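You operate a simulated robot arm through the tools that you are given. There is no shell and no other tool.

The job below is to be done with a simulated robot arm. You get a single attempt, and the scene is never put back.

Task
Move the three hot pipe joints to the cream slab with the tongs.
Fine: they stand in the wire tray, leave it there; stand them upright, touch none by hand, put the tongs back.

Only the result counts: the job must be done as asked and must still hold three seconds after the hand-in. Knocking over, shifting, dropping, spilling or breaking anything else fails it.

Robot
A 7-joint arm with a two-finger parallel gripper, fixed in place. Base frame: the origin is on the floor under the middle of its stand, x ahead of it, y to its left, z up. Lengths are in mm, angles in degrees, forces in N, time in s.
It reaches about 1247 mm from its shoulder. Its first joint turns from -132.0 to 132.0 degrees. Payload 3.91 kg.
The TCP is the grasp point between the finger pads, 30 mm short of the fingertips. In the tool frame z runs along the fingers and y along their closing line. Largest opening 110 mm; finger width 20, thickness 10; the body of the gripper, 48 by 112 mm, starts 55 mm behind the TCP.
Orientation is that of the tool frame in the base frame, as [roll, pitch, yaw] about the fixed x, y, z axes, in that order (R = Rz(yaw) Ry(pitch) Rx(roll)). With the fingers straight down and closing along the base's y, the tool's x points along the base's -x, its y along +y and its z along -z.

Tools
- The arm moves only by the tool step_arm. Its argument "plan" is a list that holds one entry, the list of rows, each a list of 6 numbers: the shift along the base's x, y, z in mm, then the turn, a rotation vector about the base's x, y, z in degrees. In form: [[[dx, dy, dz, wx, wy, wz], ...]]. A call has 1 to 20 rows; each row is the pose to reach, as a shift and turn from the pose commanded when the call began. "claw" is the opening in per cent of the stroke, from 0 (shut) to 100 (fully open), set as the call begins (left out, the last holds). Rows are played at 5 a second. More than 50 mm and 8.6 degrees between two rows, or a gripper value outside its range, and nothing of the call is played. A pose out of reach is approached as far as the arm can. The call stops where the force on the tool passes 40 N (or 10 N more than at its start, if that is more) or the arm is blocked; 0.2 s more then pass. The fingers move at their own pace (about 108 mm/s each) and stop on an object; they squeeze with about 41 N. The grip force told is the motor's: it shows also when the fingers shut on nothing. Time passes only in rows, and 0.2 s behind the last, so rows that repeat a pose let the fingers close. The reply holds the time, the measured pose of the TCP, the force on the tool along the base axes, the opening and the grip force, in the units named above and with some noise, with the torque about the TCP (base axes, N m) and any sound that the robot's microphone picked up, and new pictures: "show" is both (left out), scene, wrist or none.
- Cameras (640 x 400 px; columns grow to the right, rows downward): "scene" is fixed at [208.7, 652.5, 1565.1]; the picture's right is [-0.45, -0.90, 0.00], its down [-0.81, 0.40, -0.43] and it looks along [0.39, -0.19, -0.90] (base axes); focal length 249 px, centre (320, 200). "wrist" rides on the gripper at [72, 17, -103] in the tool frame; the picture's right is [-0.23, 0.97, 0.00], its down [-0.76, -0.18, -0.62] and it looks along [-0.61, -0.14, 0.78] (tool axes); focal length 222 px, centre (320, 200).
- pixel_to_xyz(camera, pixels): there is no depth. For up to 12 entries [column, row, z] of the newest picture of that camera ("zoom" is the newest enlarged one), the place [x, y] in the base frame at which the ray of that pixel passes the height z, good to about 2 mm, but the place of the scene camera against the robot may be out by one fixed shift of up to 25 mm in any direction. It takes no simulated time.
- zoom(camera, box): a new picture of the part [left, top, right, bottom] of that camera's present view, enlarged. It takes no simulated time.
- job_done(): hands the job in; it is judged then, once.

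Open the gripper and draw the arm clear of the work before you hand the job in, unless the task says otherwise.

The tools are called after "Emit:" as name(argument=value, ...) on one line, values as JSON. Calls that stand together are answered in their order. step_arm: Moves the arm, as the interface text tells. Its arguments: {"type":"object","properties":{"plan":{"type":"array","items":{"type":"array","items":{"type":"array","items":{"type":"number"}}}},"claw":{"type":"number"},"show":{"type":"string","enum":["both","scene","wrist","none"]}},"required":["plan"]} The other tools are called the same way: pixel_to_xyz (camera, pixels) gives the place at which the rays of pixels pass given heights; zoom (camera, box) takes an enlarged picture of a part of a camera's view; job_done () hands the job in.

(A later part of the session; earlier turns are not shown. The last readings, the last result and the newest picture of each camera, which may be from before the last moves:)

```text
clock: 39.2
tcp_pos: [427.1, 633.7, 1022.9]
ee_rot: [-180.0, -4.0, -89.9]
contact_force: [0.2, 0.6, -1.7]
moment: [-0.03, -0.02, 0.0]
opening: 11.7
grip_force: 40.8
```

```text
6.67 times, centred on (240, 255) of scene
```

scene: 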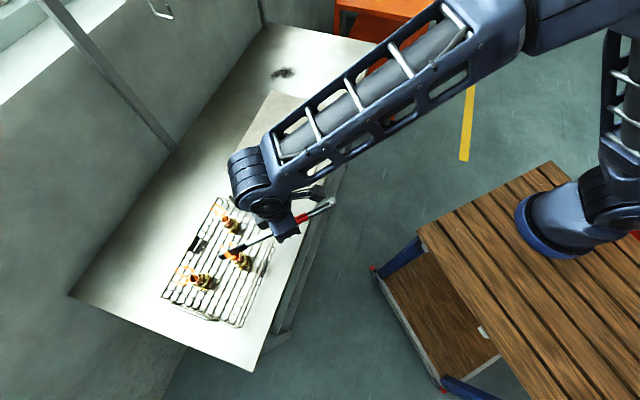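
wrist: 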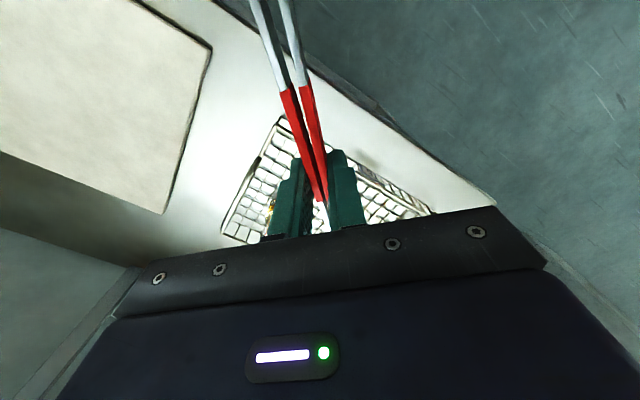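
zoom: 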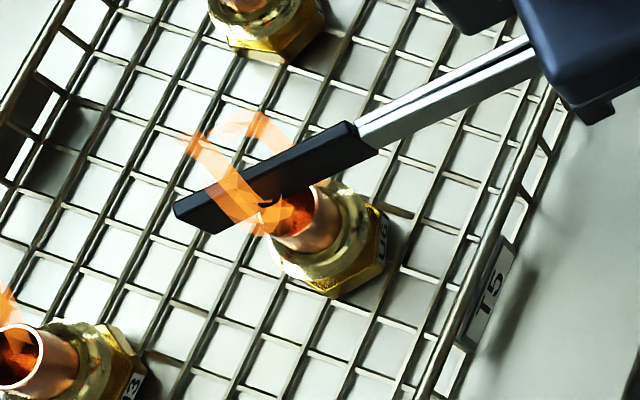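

The pads hover right above B's pipe (top at zoom (298,215)). Now the quick open phase: open to 33 mm, then drop 35 mm so the pads straddle the pipe.

Emit:
step_arm(plan=[[[0, 0, 0, 0, 0, 0], [0, 0, -35, 0, 0, 0]]], claw=30, show="both")

Emit:
zoom(camera="scene", box=[200, 225, 280, 285])

Emit:
zoom(camera="wrist", box=[240, 130, 400, 230])

```text
clock: 39.8
tcp_pos: [430.9, 632.4, 988.2]
ee_rot: [179.9, -4.0, -90.0]
contact_force: [0.5, 0.4, -1.8]
moment: [-0.01, 0.05, 0.01]
opening: 33.1
grip_force: 2.9
```

scene: 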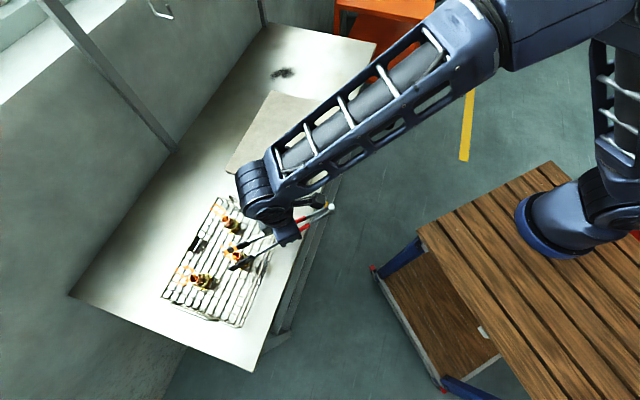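
wrist: 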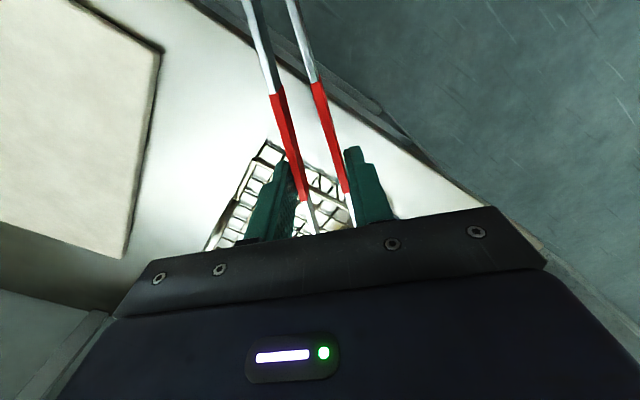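

```text
6.67 times, centred on (240, 255) of scene
```

zoom: 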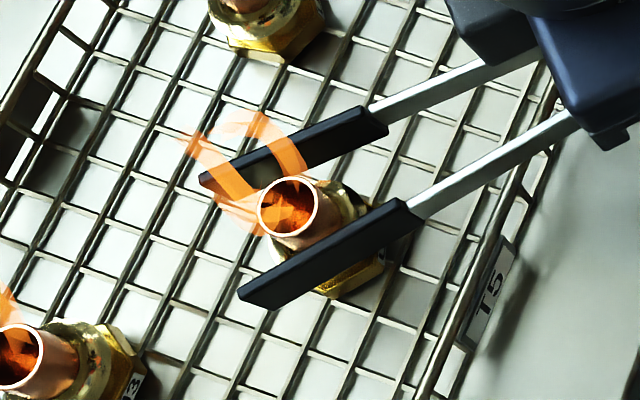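

```text
4.00 times, centred on (320, 180) of wrist
```

zoom: 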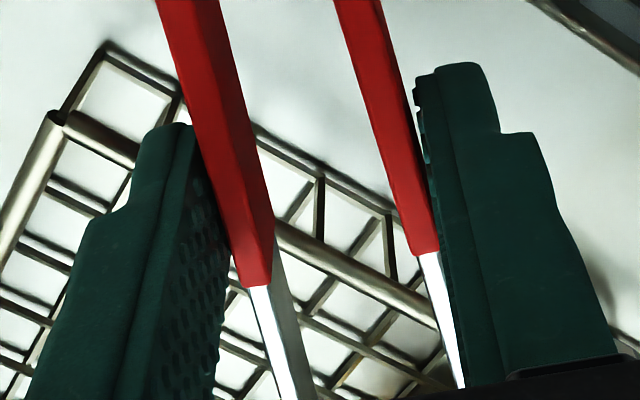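

The pads straddle B's pipe centrally with little slip. I squeeze shut now.

Emit:
step_arm(plan=[[[0, 0, 0, 0, 0, 0], [0, 0, 0, 0, 0, 0], [0, 0, 0, 0, 0, 0]]], claw=0, show="both")

Emit:
zoom(camera="scene", box=[200, 225, 280, 285])

Emit:
zoom(camera="wrist", box=[240, 130, 400, 230])

```text
clock: 40.6
tcp_pos: [429.8, 632.4, 987.9]
ee_rot: [179.9, -4.0, -89.9]
contact_force: [-0.1, 0.0, 0.5]
moment: [-0.1, -0.07, 0.02]
opening: 24.3
grip_force: 41.3
```

scene: 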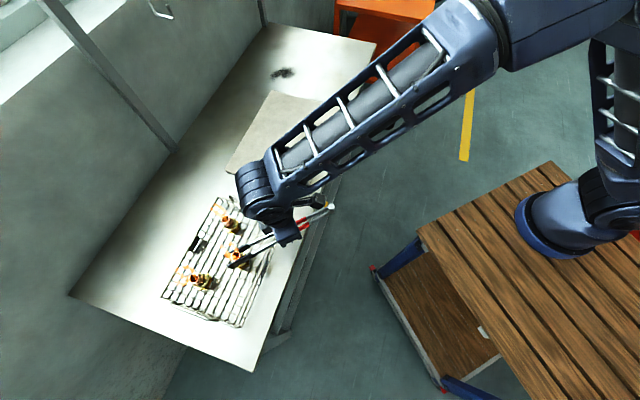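
wrist: 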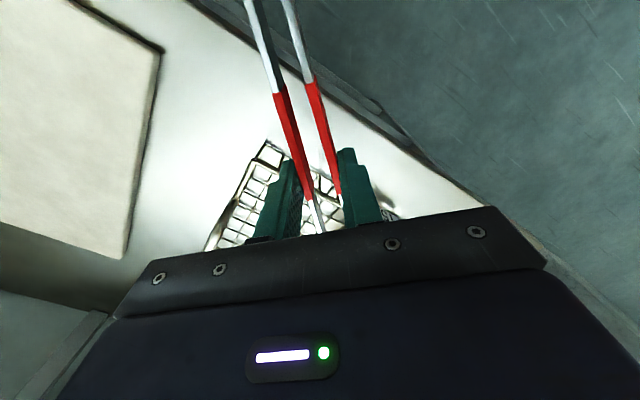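

```text
6.67 times, centred on (240, 255) of scene
```

zoom: 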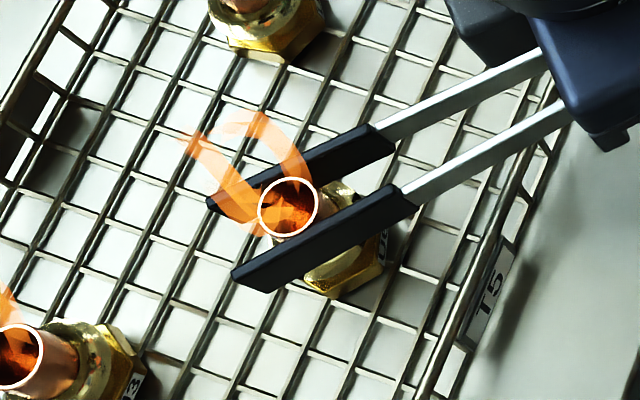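

```text
4.00 times, centred on (320, 180) of wrist
```

zoom: 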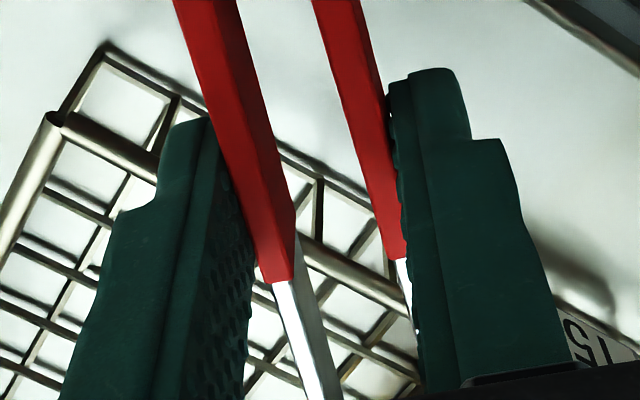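

The tongs grip B (opening 24.3 mm, 41 N). I lift gently by 12 mm first to see if the joint comes along upright.

Emit:
step_arm(plan=[[[0, 0, 4, 0, 0, 0], [0, 0, 8, 0, 0, 0], [0, 0, 12, 0, 0, 0], [0, 0, 12, 0, 0, 0]]], show="scene")

Emit:
zoom(camera="scene", box=[200, 225, 280, 285])

```text
clock: 41.6
tcp_pos: [428.8, 631.8, 1000.8]
ee_rot: [-179.9, -3.9, -90.0]
contact_force: [-0.5, 0.0, -3.3]
moment: [-0.31, -0.01, 0.01]
opening: 24.3
grip_force: 41.2
```

scene: 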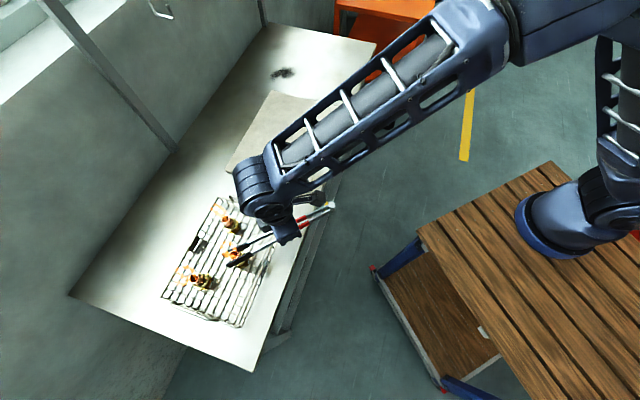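

```text
6.67 times, centred on (240, 255) of scene
```

zoom: 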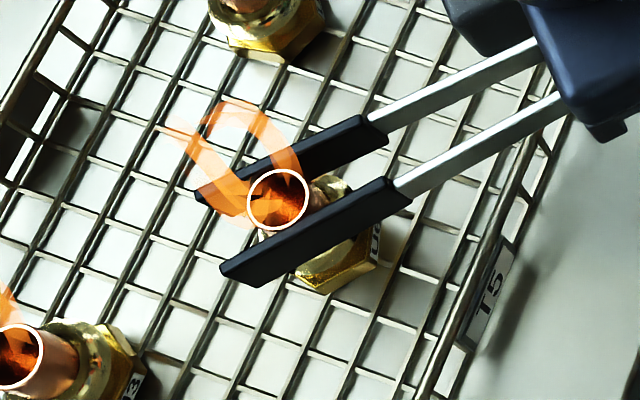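

B lifts cleanly with the tongs (weight now ≈3.3 N total). I raise another 75 mm and check for droop.

Emit:
step_arm(plan=[[[0, 0, 15, 0, 0, 0], [0, 0, 30, 0, 0, 0], [0, 0, 45, 0, 0, 0], [0, 0, 60, 0, 0, 0], [0, 0, 75, 0, 0, 0], [0, 0, 75, 0, 0, 0]]], show="both")

Emit:
zoom(camera="scene", box=[180, 200, 290, 280])

Emit:
zoom(camera="wrist", box=[240, 130, 400, 230])

```text
clock: 43.0
tcp_pos: [427.8, 633.2, 1075.8]
ee_rot: [-180.0, -4.0, -89.9]
contact_force: [0.0, 0.6, -3.4]
moment: [-0.33, -0.01, 0.01]
opening: 24.6
grip_force: 40.8
```

scene: 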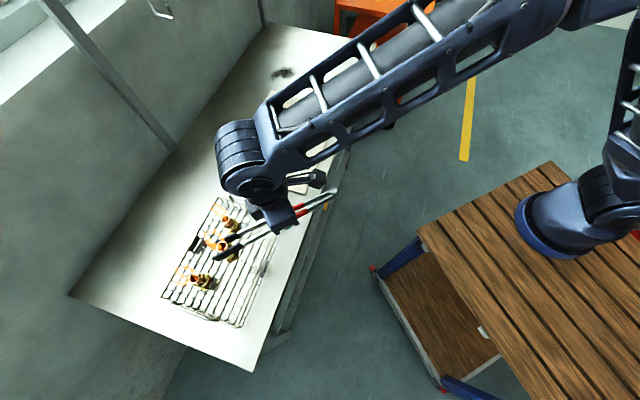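
wrist: 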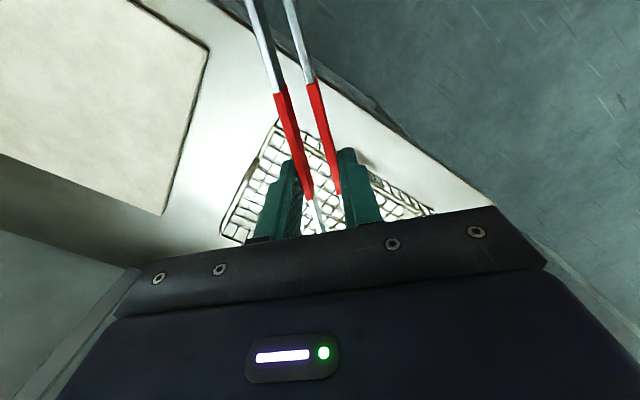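

```text
5.00 times, centred on (235, 240) of scene
```

zoom: 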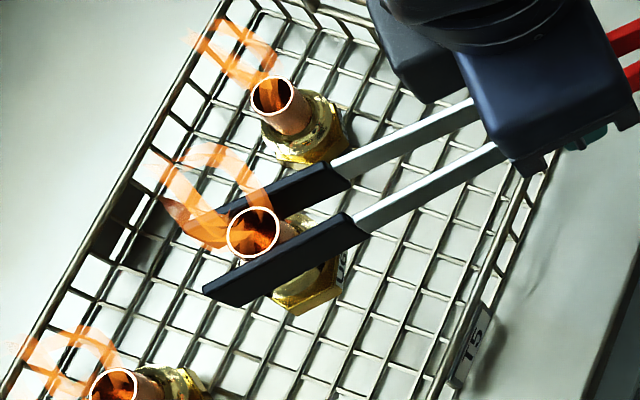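

```text
4.00 times, centred on (320, 180) of wrist
```

zoom: 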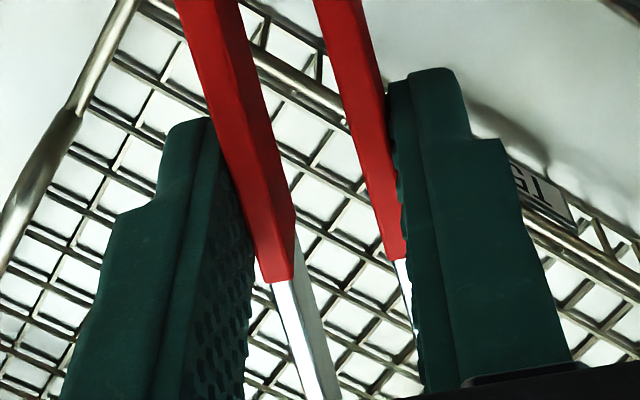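

B is held upright and steady, no droop. I carry it at raised height to the far end of the slab, above (841,417).

Emit:
step_arm(plan=[[[8, -7, 15, 0, 0, 0], [30, -26, 25, 0, 0, 0], [55, -47, 30, 0, 0, 0], [82, -70, 30, 0, 0, 0], [109, -93, 30, 0, 0, 0], [136, -116, 30, 0, 0, 0], [163, -139, 30, 0, 0, 0], [190, -162, 30, 0, 0, 0], [217, -185, 30, 0, 0, 0], [244, -208, 30, 0, 0, 0], [271, -231, 30, 0, 0, 0], [298, -255, 30, 0, 0, 0], [325, -278, 30, 0, 0, 0], [350, -299, 30, 0, 0, 0], [373, -319, 30, 0, 0, 0], [392, -335, 30, 0, 0, 0], [405, -346, 30, 0, 0, 0], [412.6, -352.7, 30, 0, 0, 0], [412.6, -352.7, 30, 0, 0, 0]]], show="both")

Emit:
zoom(camera="scene", box=[220, 70, 360, 190])

```text
clock: 47.0
tcp_pos: [841.0, 282.6, 1106.0]
ee_rot: [-180.0, -3.9, -89.9]
contact_force: [-0.5, 0.5, -3.3]
moment: [-0.35, 0.04, 0.0]
opening: 24.5
grip_force: 41.3
```

scene: 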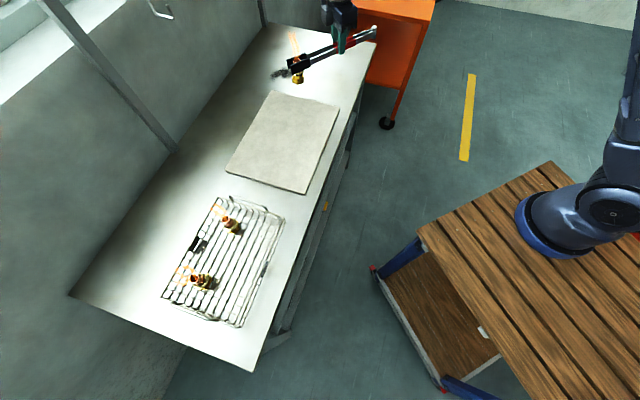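
wrist: 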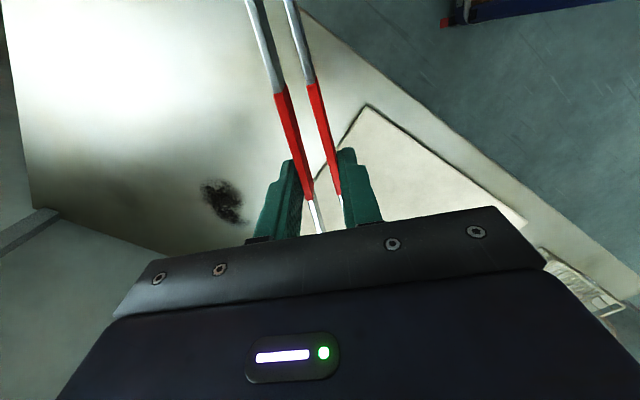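

```text
3.33 times, centred on (290, 130) of scene
```

zoom: 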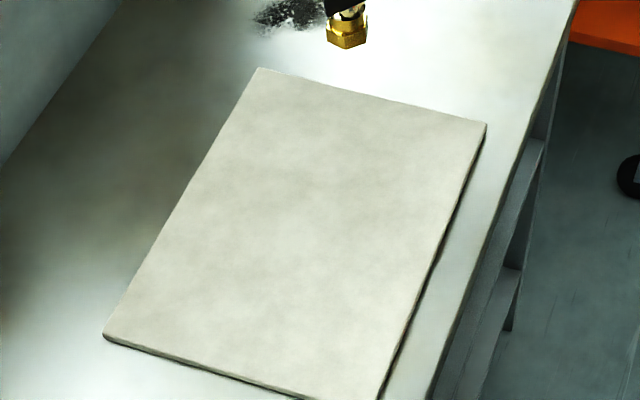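

B hangs above the slab's far part. I descend to about 15 mm above the expected contact height.

Emit:
step_arm(plan=[[[0, 0, -20, 0, 0, 0], [0, 0, -45, 0, 0, 0], [0, 0, -68, 0, 0, 0], [0, 0, -84, 0, 0, 0], [0, 0, -92, 0, 0, 0], [0, 0, -92, 0, 0, 0]]], show="both")

Emit:
zoom(camera="scene", box=[270, 75, 350, 130])

```text
clock: 48.4
tcp_pos: [839.9, 280.9, 1012.6]
ee_rot: [-180.0, -3.9, -90.0]
contact_force: [0.6, 0.4, -4.0]
moment: [-0.29, 0.01, -0.03]
opening: 24.1
grip_force: 41.0
```

scene: 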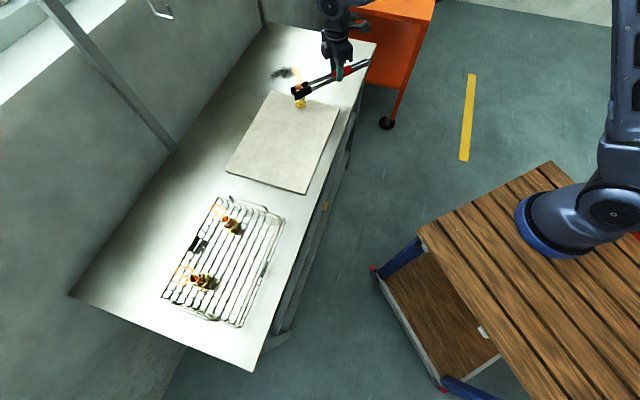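
wrist: 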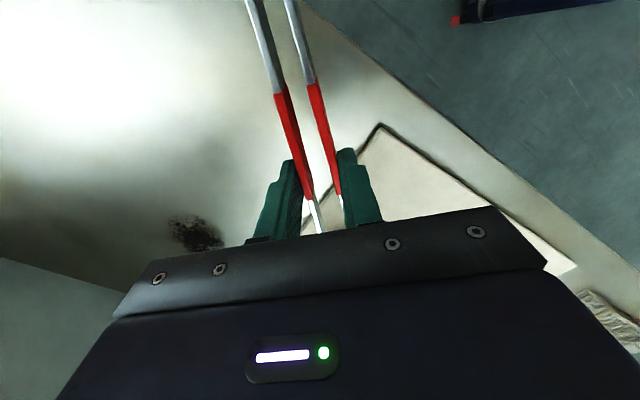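

```text
7.27 times, centred on (310, 102) of scene
```

zoom: 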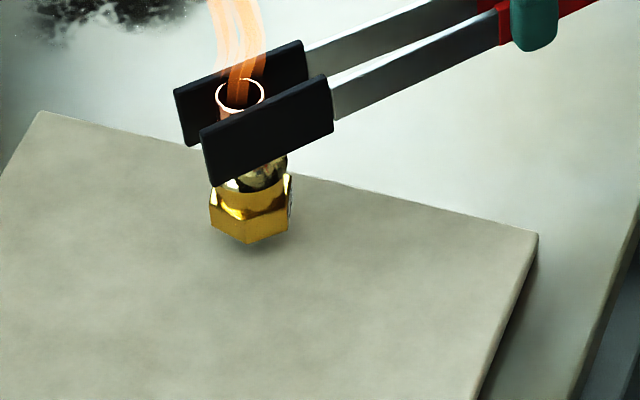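

B is upright a little above the slab, fairly near its far edge. I shift it 35 mm inward and lower in small steps while watching the force.

Emit:
step_arm(plan=[[[-12, 12, 0, 0, 0, 0], [-25, 25, 0, 0, 0, 0], [-25, 25, -5, 0, 0, 0], [-25, 25, -9, 0, 0, 0], [-25, 25, -9, 0, 0, 0]]], show="scene")

Emit:
zoom(camera="scene", box=[260, 75, 340, 130])

```text
clock: 49.6
tcp_pos: [815.6, 306.4, 1004.6]
ee_rot: [180.0, -4.0, -90.0]
contact_force: [0.0, 0.9, -3.8]
moment: [-0.33, 0.01, 0.01]
opening: 24.5
grip_force: 40.9
```

scene: 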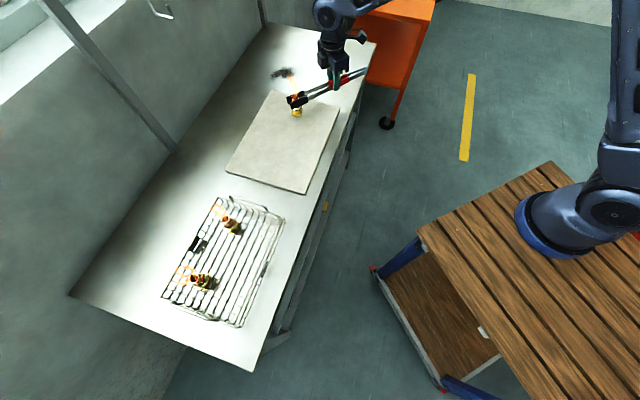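

```text
7.27 times, centred on (300, 102) of scene
```

zoom: 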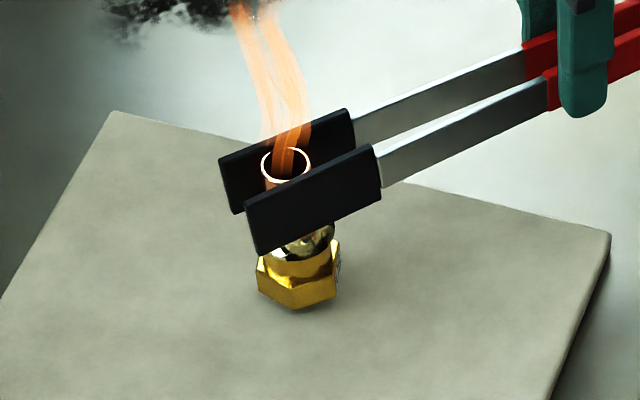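

No contact yet (Mx still -0.33). I lower 4 mm more slowly and read the force.

Emit:
step_arm(plan=[[[0, 0, -2, 0, 0, 0], [0, 0, -4, 0, 0, 0], [0, 0, -4, 0, 0, 0]]], show="none")

Emit:
zoom(camera="scene", box=[280, 90, 320, 120])

```text
clock: 50.4
tcp_pos: [815.8, 306.0, 1001.0]
ee_rot: [179.9, -4.1, -89.9]
contact_force: [-0.5, 0.3, -3.7]
moment: [-0.28, 0.01, 0.03]
opening: 24.5
grip_force: 40.8
```

```text
13.33 times, centred on (300, 105) of scene
```

zoom: 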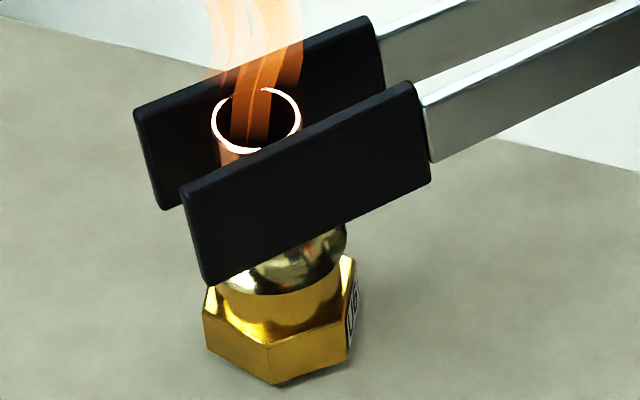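

Very close to the surface now; I continue down in 2 mm steps.

Emit:
step_arm(plan=[[[0, 0, -1, 0, 0, 0], [0, 0, -2, 0, 0, 0], [0, 0, -2, 0, 0, 0]]], show="none")

```text
clock: 51.2
tcp_pos: [816.3, 306.5, 997.4]
ee_rot: [180.0, -4.1, -90.0]
contact_force: [0.2, 0.4, -1.6]
moment: [-0.03, 0.03, 0.02]
opening: 24.4
grip_force: 41.0
```

Contact: Fz dropped to -1.6 N and the moment to zero, so B stands on the slab. I open and rise straight up 50 mm, then squeeze again.

Emit:
step_arm(plan=[[[0, 0, 0, 0, 0, 0], [0, 0, 50, 0, 0, 0]]], claw=30, show="both")

Emit:
zoom(camera="scene", box=[260, 75, 340, 130])

Emit:
zoom(camera="wrist", box=[240, 130, 400, 230])

```text
clock: 51.8
tcp_pos: [815.7, 308.6, 1048.2]
ee_rot: [-179.9, -4.1, -89.9]
contact_force: [0.3, -0.9, -2.8]
moment: [-0.05, 0.05, -0.03]
opening: 30.9
grip_force: 3.7
```

scene: 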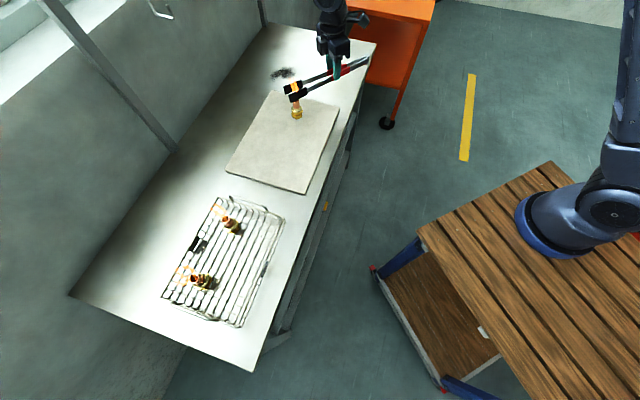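
wrist: 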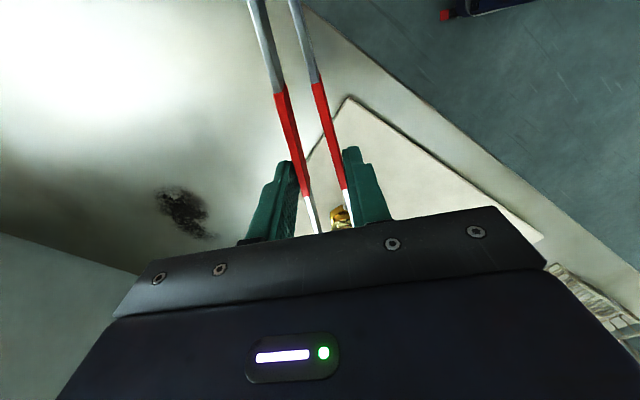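

```text
7.27 times, centred on (300, 102) of scene
```

zoom: 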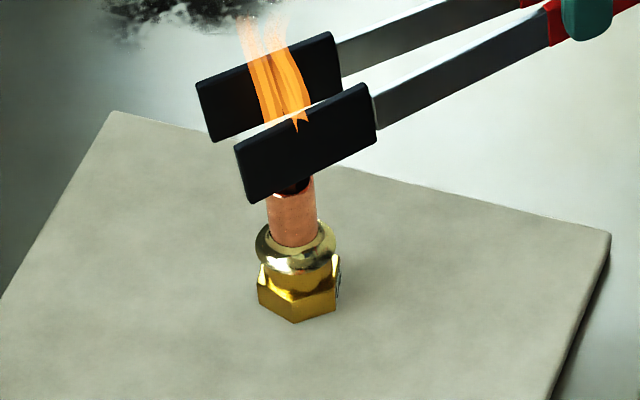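

```text
4.00 times, centred on (320, 180) of wrist
```

zoom: 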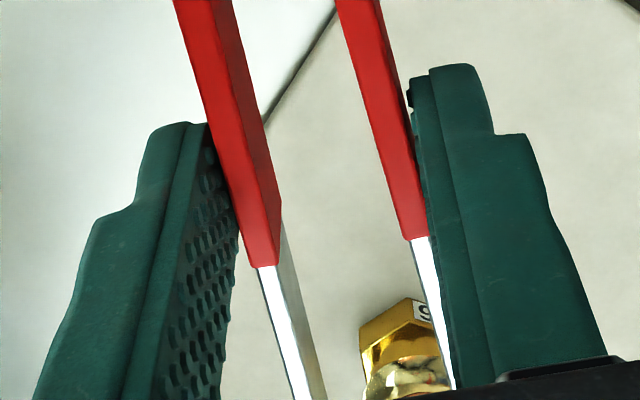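

B stands upright on the slab and the pads are clear above its pipe. I squeeze the tongs shut again to stop the creep.

Emit:
step_arm(plan=[[[0, 0, 10, 0, 0, 0], [0, 0, 20, 0, 0, 0], [0, 0, 20, 0, 0, 0]]], claw=0, show="both")

Emit:
zoom(camera="scene", box=[260, 65, 340, 130])

Emit:
zoom(camera="wrist", box=[240, 130, 400, 230])

```text
clock: 52.6
tcp_pos: [815.7, 307.7, 1067.4]
ee_rot: [-179.9, -4.0, -90.0]
contact_force: [-0.3, -0.5, -1.8]
moment: [-0.02, -0.02, 0.01]
opening: 11.8
grip_force: 41.0
```

scene: 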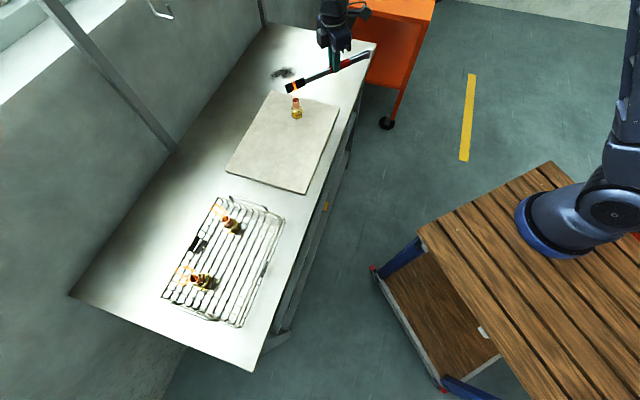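
wrist: 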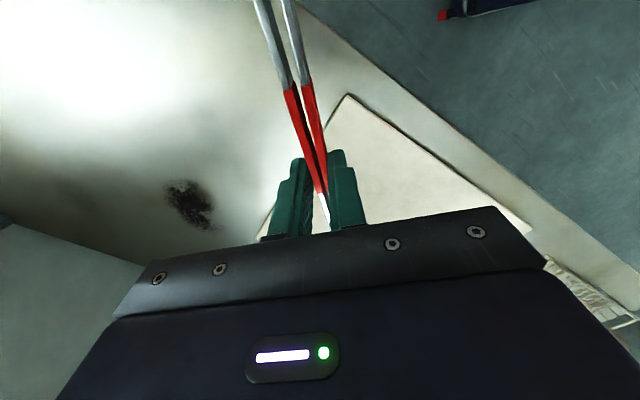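

```text
6.15 times, centred on (300, 98) of scene
```

zoom: 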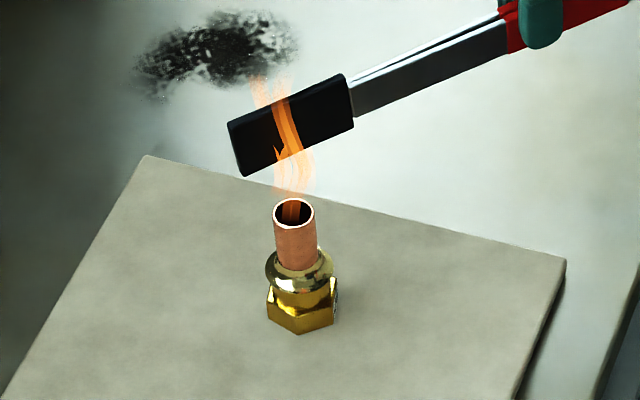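

```text
4.00 times, centred on (320, 180) of wrist
```

zoom: 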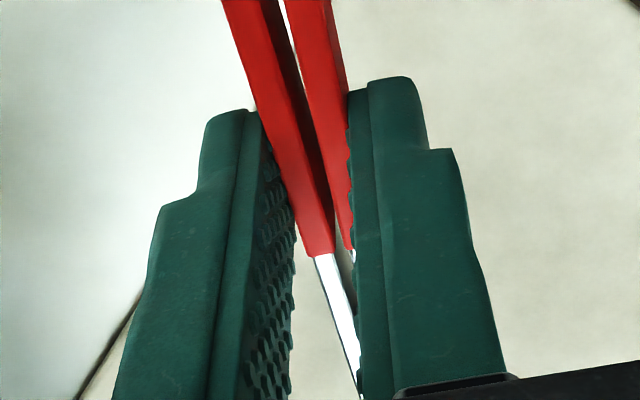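

B stands free on the slab; the tongs have slid about 8 mm in the fingers in total. Before the next joint I regrip: I go to open bench at (985,190), level the hand and lower until the tongs are just above the bench.

Emit:
step_arm(plan=[[[34, -23, 0, 0, 0, 0], [68, -47, 0, 0, 0, 0], [101, -70, 0, 0, 0, 0], [135, -94, 0, 0, 0, 0], [168.5, -117, 0, 0, 0, 0], [168.5, -117, -35, 4, 0, 0], [168.5, -117, -75, 4, 0, 0], [168.5, -117, -105, 4, 0, 0], [168.5, -117, -120, 4, 0, 0], [168.5, -117, -120, 4, 0, 0]]], show="both")

Emit:
zoom(camera="scene", box=[310, 20, 390, 90])

```text
clock: 54.8
tcp_pos: [986.9, 189.5, 950.7]
ee_rot: [180.0, 0.0, -89.9]
contact_force: [0.1, -0.4, -2.6]
moment: [-0.05, -0.03, -0.06]
opening: 11.6
grip_force: 40.4
```

scene: 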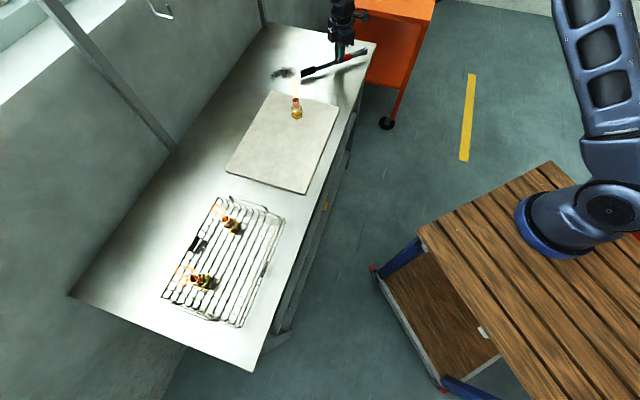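
wrist: 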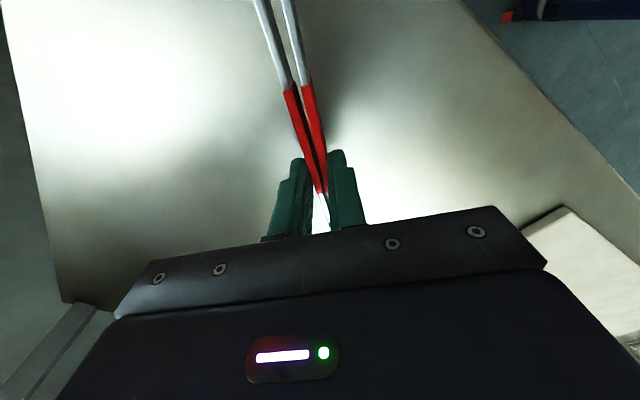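

```text
5.71 times, centred on (350, 55) of scene
```

zoom: 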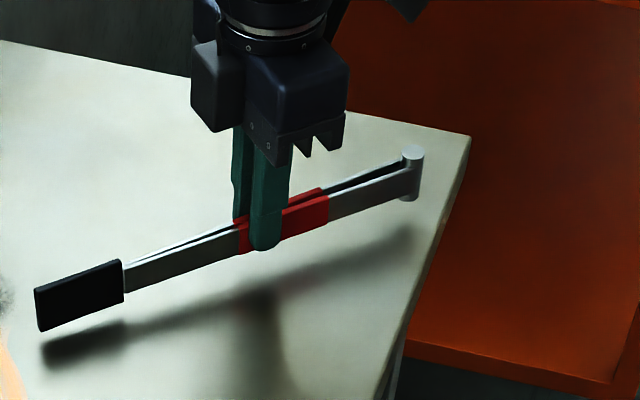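

The tongs hover ~8 mm above the bench, hinge well inside the edge. I relax to the spring hold and lower 17.5 mm so the tongs rest on the bench and slide back up in the fingers.

Emit:
step_arm(plan=[[[0, 0, -5, 0, 0, 0], [0, 0, -9, 0, 0, 0], [0, 0, -13, 0, 0, 0], [0, 0, -16, 0, 0, 0], [0, 0, -17.5, 0, 0, 0], [0, 0, -17.5, 0, 0, 0]]], claw=30, show="both")

Emit:
zoom(camera="scene", box=[310, 20, 390, 90])

Emit:
zoom(camera="wrist", box=[240, 130, 400, 230])

```text
clock: 56.2
tcp_pos: [984.4, 190.8, 931.1]
ee_rot: [180.0, 0.0, -89.9]
contact_force: [-0.4, 0.0, -2.1]
moment: [-0.04, -0.04, 0.02]
opening: 31.0
grip_force: 4.0
```

scene: 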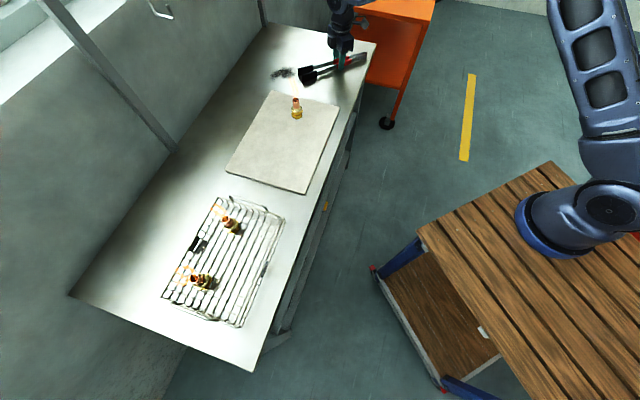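
wrist: 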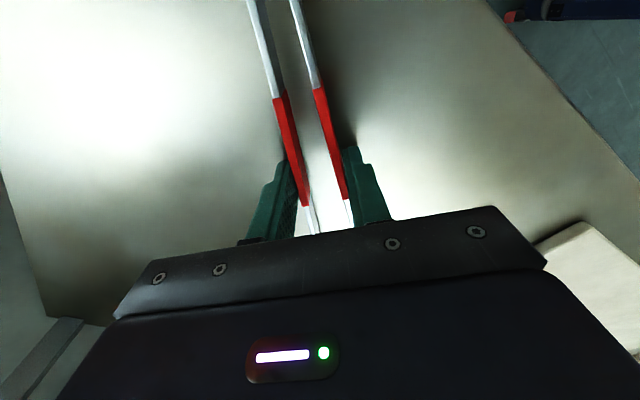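

```text
5.71 times, centred on (350, 55) of scene
```

zoom: 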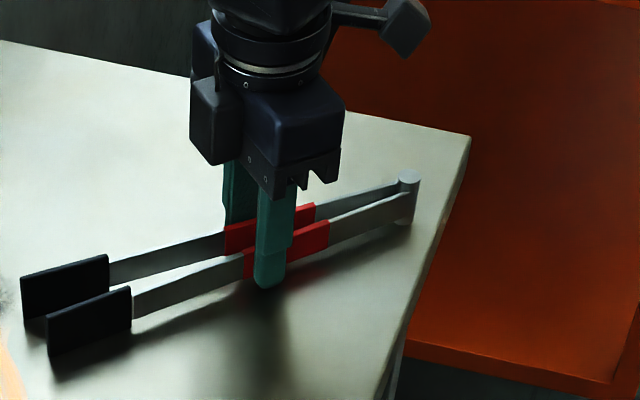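

```text
4.00 times, centred on (320, 180) of wrist
```

zoom: 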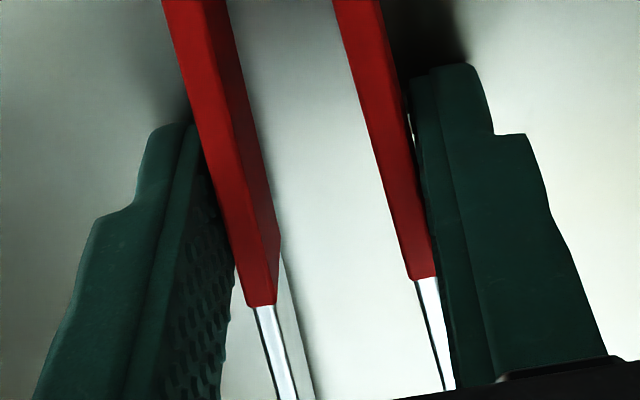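

The tongs are back deep between the fingers (sleeve ends now at zoom rows 305/280). I wait a moment for them to settle on the bench, then squeeze.

Emit:
step_arm(plan=[[[0, 0, 0, 0, 0, 0], [0, 0, 0, 0, 0, 0]]], show="none")

Emit:
zoom(camera="wrist", box=[240, 130, 400, 230])

Emit:
zoom(camera="scene", box=[310, 50, 370, 90])

```text
clock: 56.8
tcp_pos: [983.6, 190.8, 932.6]
ee_rot: [-180.0, 0.0, -90.0]
contact_force: [-0.2, 0.1, -1.1]
moment: [-0.04, 0.02, 0.01]
opening: 31.3
grip_force: 4.3
```

```text
4.00 times, centred on (320, 180) of wrist
```

zoom: 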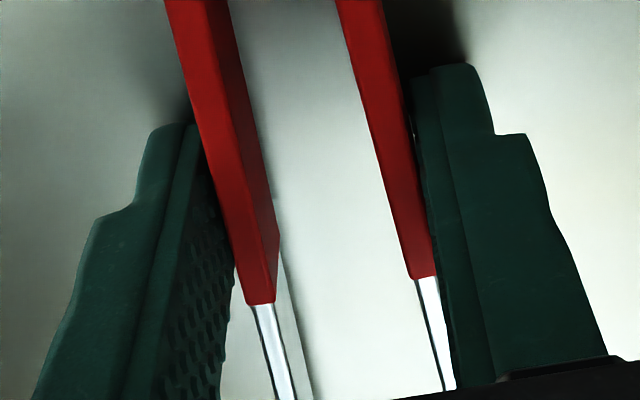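

```text
10.00 times, centred on (340, 70) of scene
```

zoom: 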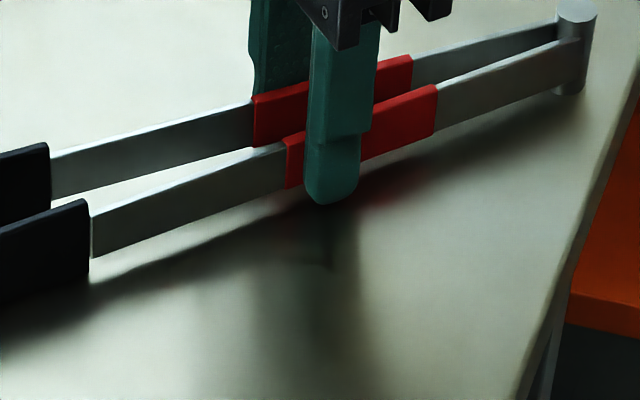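

The tongs rest on the bench with full overlap again. I squeeze shut and lift 140 mm.

Emit:
step_arm(plan=[[[0, 0, 0, 0, 0, 0], [0, 0, 0, 0, 0, 0], [0, 0, 0, 0, 0, 0]]], claw=0, show="none")

Emit:
step_arm(plan=[[[0, 0, 20, 0, 0, 0], [0, 0, 55, 0, 0, 0], [0, 0, 95, 0, 0, 0], [0, 0, 135, 0, 0, 0], [0, 0, 150, 0, 0, 0], [0, 0, 150, 0, 0, 0]]], show="both")

Emit:
zoom(camera="scene", box=[290, 0, 390, 90])

Emit:
zoom(camera="wrist", box=[240, 130, 400, 230])

```text
clock: 57.6
tcp_pos: [984.1, 190.4, 931.7]
ee_rot: [180.0, 0.1, -90.0]
contact_force: [0.3, -0.4, 0.3]
moment: [0.09, -0.02, -0.11]
opening: 11.8
grip_force: 40.9
```

```text
clock: 59.0
tcp_pos: [982.3, 190.1, 1078.9]
ee_rot: [-180.0, -0.1, -89.9]
contact_force: [-0.1, 0.3, -2.2]
moment: [0.0, -0.01, 0.02]
opening: 11.7
grip_force: 41.1
```

scene: 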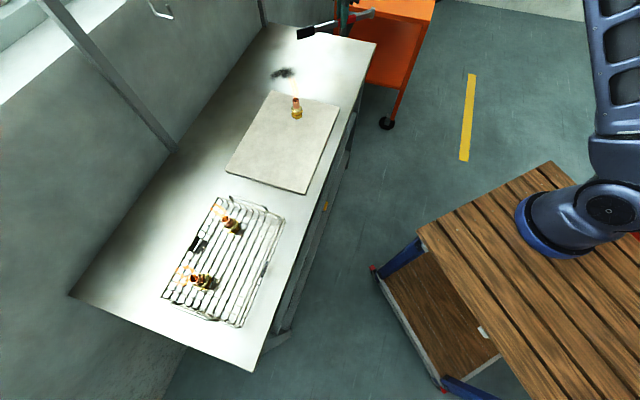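
wrist: 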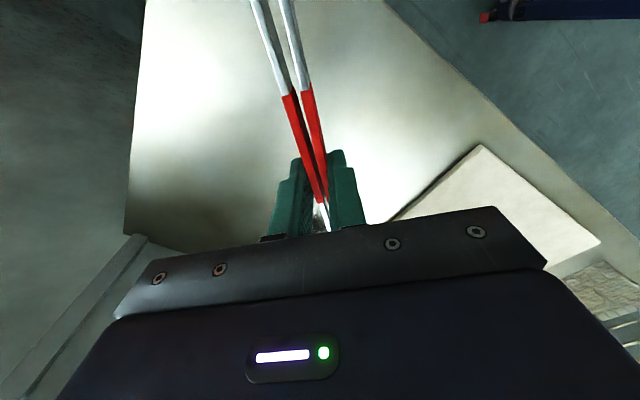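

```text
4.44 times, centred on (340, 45) of scene
```

zoom: 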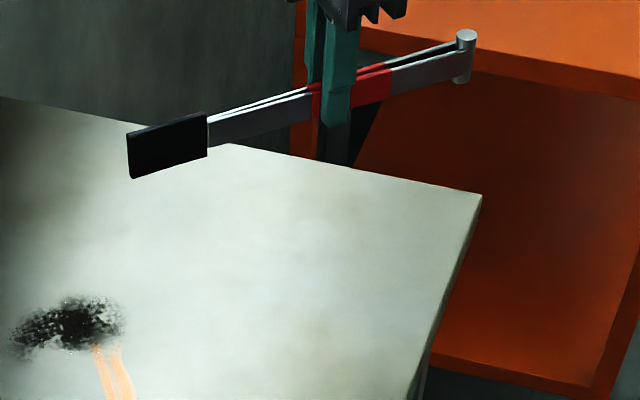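

```text
4.00 times, centred on (320, 180) of wrist
```

zoom: 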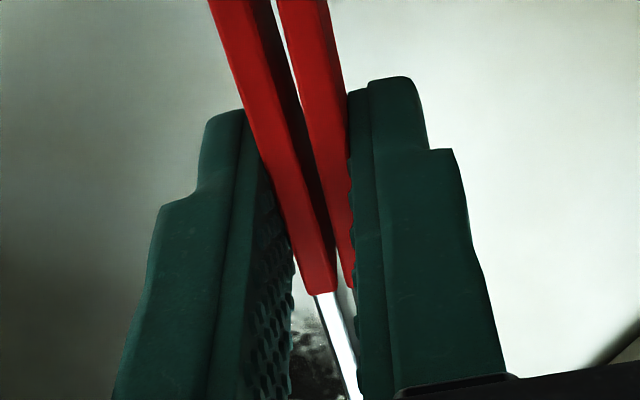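

Tongs held firmly and level. Now I carry them back across at z≈1082 to joint C, aiming for TCP (421.5,734) with the tips toward +y.

Emit:
step_arm(plan=[[[-15, 14.5, 3, 0, 0, 0], [-42, 40.5, 3, 0, 0, 0], [-72, 69.5, 3, 0, 0, 0], [-103, 99.4, 3, 0, 0, 0], [-134, 129.4, 3, 0, 0, 0], [-165, 159.3, 3, 0, 0, 0], [-196, 189.2, 3, 0, 0, 0], [-227, 219.1, 3, 0, 0, 0], [-258, 249.1, 3, 0, 0, 0], [-289, 279, 3, 0, 0, 0], [-320, 308.9, 3, 0, 0, 0], [-351, 338.9, 3, 0, 0, 0], [-382, 368.8, 3, 0, 0, 0], [-413, 398.7, 3, 0, 0, 0], [-444, 428.6, 3, 0, 0, 0], [-475, 458.6, 3, 0, 0, 0], [-505, 487.5, 3, 0, 0, 0], [-533, 514.6, 3, 0, 0, 0], [-553, 533.9, 3, 0, 0, 0], [-563.5, 544, 3, 0, 0, 0]]], show="none")

Emit:
step_arm(plan=[[[0, 0, 0, -4, 0, 0], [0, 0, -20, -4, 0, 0], [0, 0, -20, -4, 0, 0], [0, 0, -20, -4, 0, 0]]], show="both")

Emit:
zoom(camera="scene", box=[140, 220, 260, 320])

```text
clock: 63.2
tcp_pos: [421.4, 735.3, 1083.8]
ee_rot: [179.9, 0.0, -90.1]
contact_force: [0.6, 0.2, -1.3]
moment: [0.0, 0.0, 0.02]
opening: 11.6
grip_force: 40.8
```

```text
clock: 64.2
tcp_pos: [420.1, 734.3, 1062.0]
ee_rot: [-179.9, -3.9, -89.9]
contact_force: [0.2, -0.2, -1.8]
moment: [-0.04, 0.03, 0.05]
opening: 11.7
grip_force: 41.2
```

scene: 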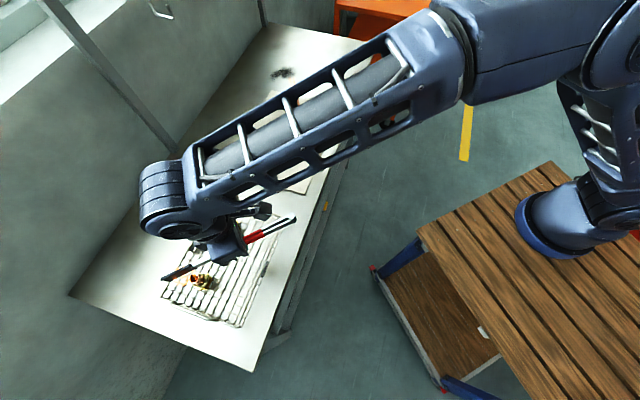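
wrist: 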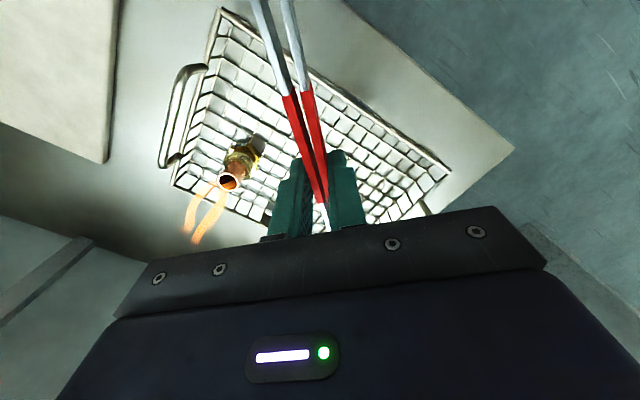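

```text
4.00 times, centred on (200, 270) of scene
```

zoom: 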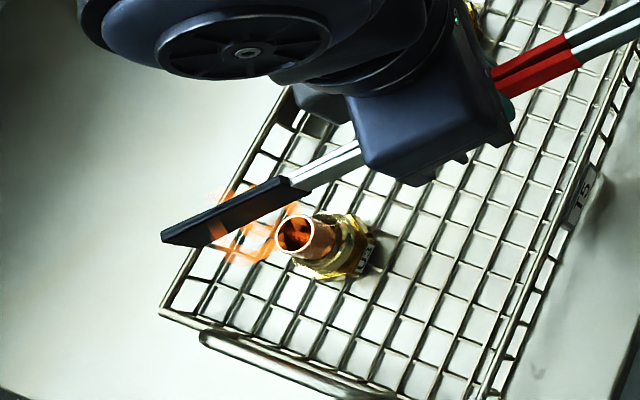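

The pads' centre at zoom (236,211) fits the predicted spot above C within ~2 mm. I descend to the hover height just above C's pipe.

Emit:
step_arm(plan=[[[0, 0, -20, 0, 0, 0], [0, 0, -35, 0, 0, 0], [0, 0, -40.5, 0, 0, 0], [0, 0, -40.5, 0, 0, 0], [0, 0, -40.5, 0, 0, 0]]], show="scene")

Emit:
zoom(camera="scene", box=[160, 250, 240, 310])

```text
clock: 65.4
tcp_pos: [420.9, 734.5, 1024.0]
ee_rot: [-180.0, -3.9, -89.9]
contact_force: [-0.2, 1.1, -1.6]
moment: [0.0, -0.01, 0.0]
opening: 11.5
grip_force: 40.9
```

scene: 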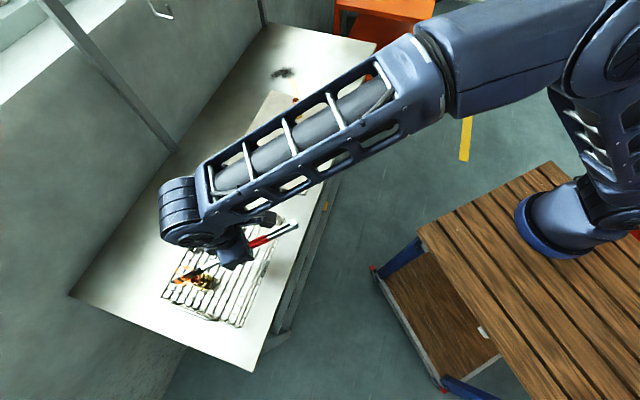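

```text
6.67 times, centred on (200, 280) of scene
```

zoom: 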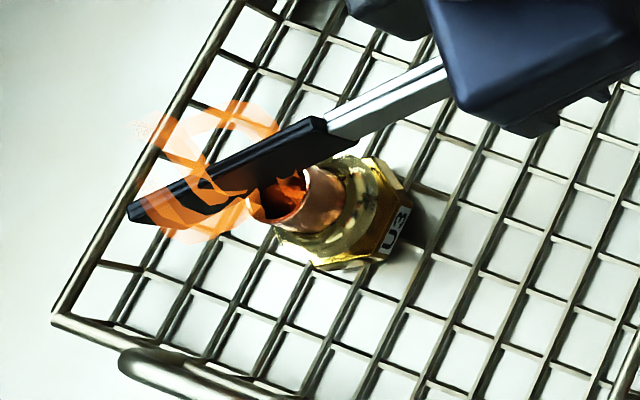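

Same picture as for B (pipe offset from the pads' line 51 px in both), so alignment is good. I open and drop 35 mm around C's pipe.

Emit:
step_arm(plan=[[[0, 0, 0, 0, 0, 0], [0, 0, -34, 0, 0, 0]]], claw=30, show="both")

Emit:
zoom(camera="scene", box=[160, 250, 240, 310])

```text
clock: 66.0
tcp_pos: [418.4, 735.4, 991.6]
ee_rot: [-180.0, -4.0, -89.9]
contact_force: [-0.8, -0.5, -2.3]
moment: [-0.03, -0.02, -0.06]
opening: 33.1
grip_force: 3.1
```

scene: 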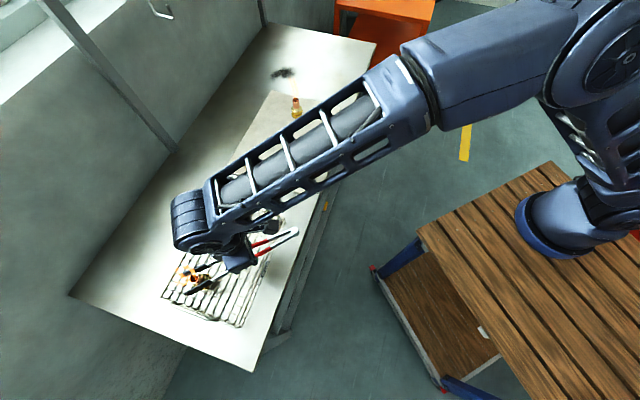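
wrist: 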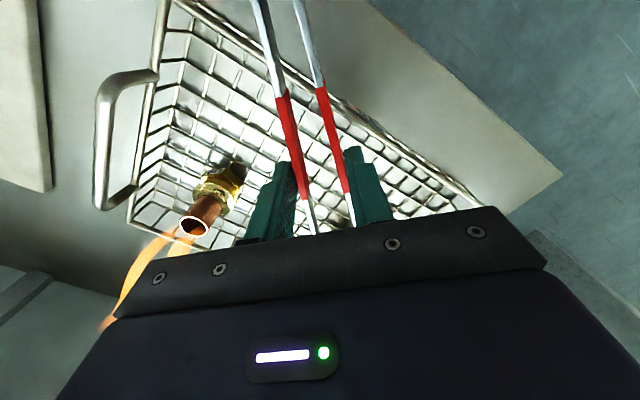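

```text
6.67 times, centred on (200, 280) of scene
```

zoom: 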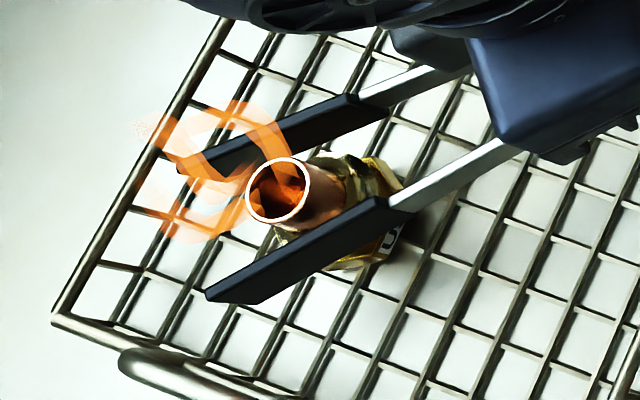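

The pads straddle C's pipe (centre at zoom (278,190)) just as with B. I squeeze shut.

Emit:
step_arm(plan=[[[0, 0, 0, 0, 0, 0], [0, 0, 0, 0, 0, 0], [0, 0, 0, 0, 0, 0]]], claw=0, show="none")

Emit:
zoom(camera="scene", box=[160, 250, 240, 310])

Emit:
step_arm(plan=[[[0, 0, 4, 0, 0, 0], [0, 0, 8, 0, 0, 0], [0, 0, 12, 0, 0, 0], [0, 0, 12, 0, 0, 0]]], show="scene")

Emit:
zoom(camera="scene", box=[160, 250, 240, 310])

```text
clock: 66.8
tcp_pos: [418.4, 734.4, 991.1]
ee_rot: [-180.0, -4.0, -90.0]
contact_force: [0.5, 1.2, -1.5]
moment: [-0.21, 0.0, 0.03]
opening: 24.4
grip_force: 40.3
```

```text
6.67 times, centred on (200, 280) of scene
```

zoom: 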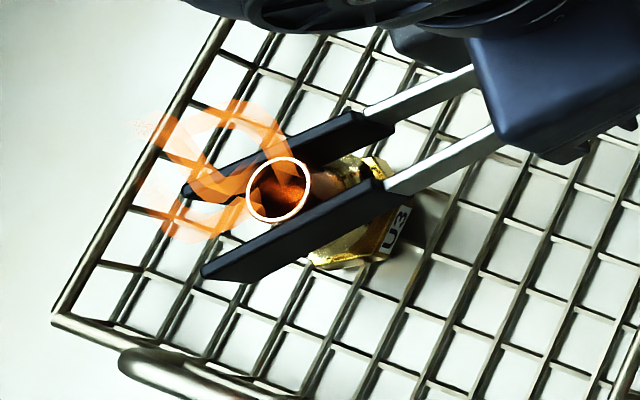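

```text
clock: 67.8
tcp_pos: [418.7, 734.9, 1004.0]
ee_rot: [-180.0, -4.0, -90.0]
contact_force: [-0.4, -0.2, -3.9]
moment: [-0.3, -0.01, -0.01]
opening: 24.3
grip_force: 40.5
```

scene: 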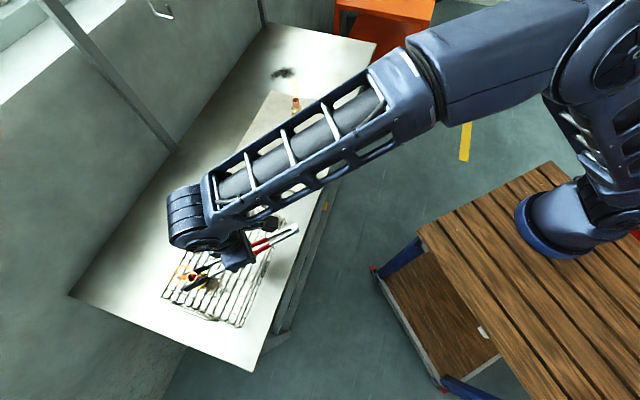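

```text
6.67 times, centred on (200, 280) of scene
```

zoom: 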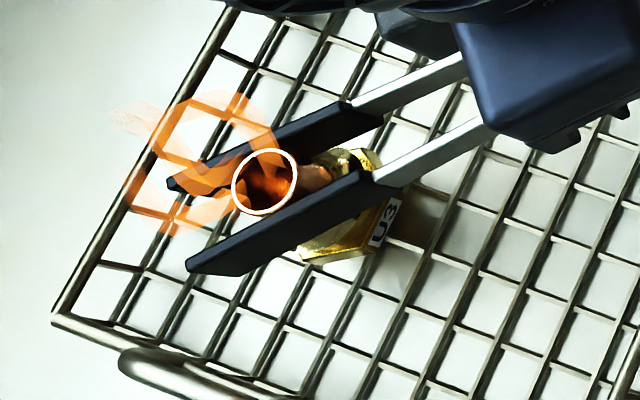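

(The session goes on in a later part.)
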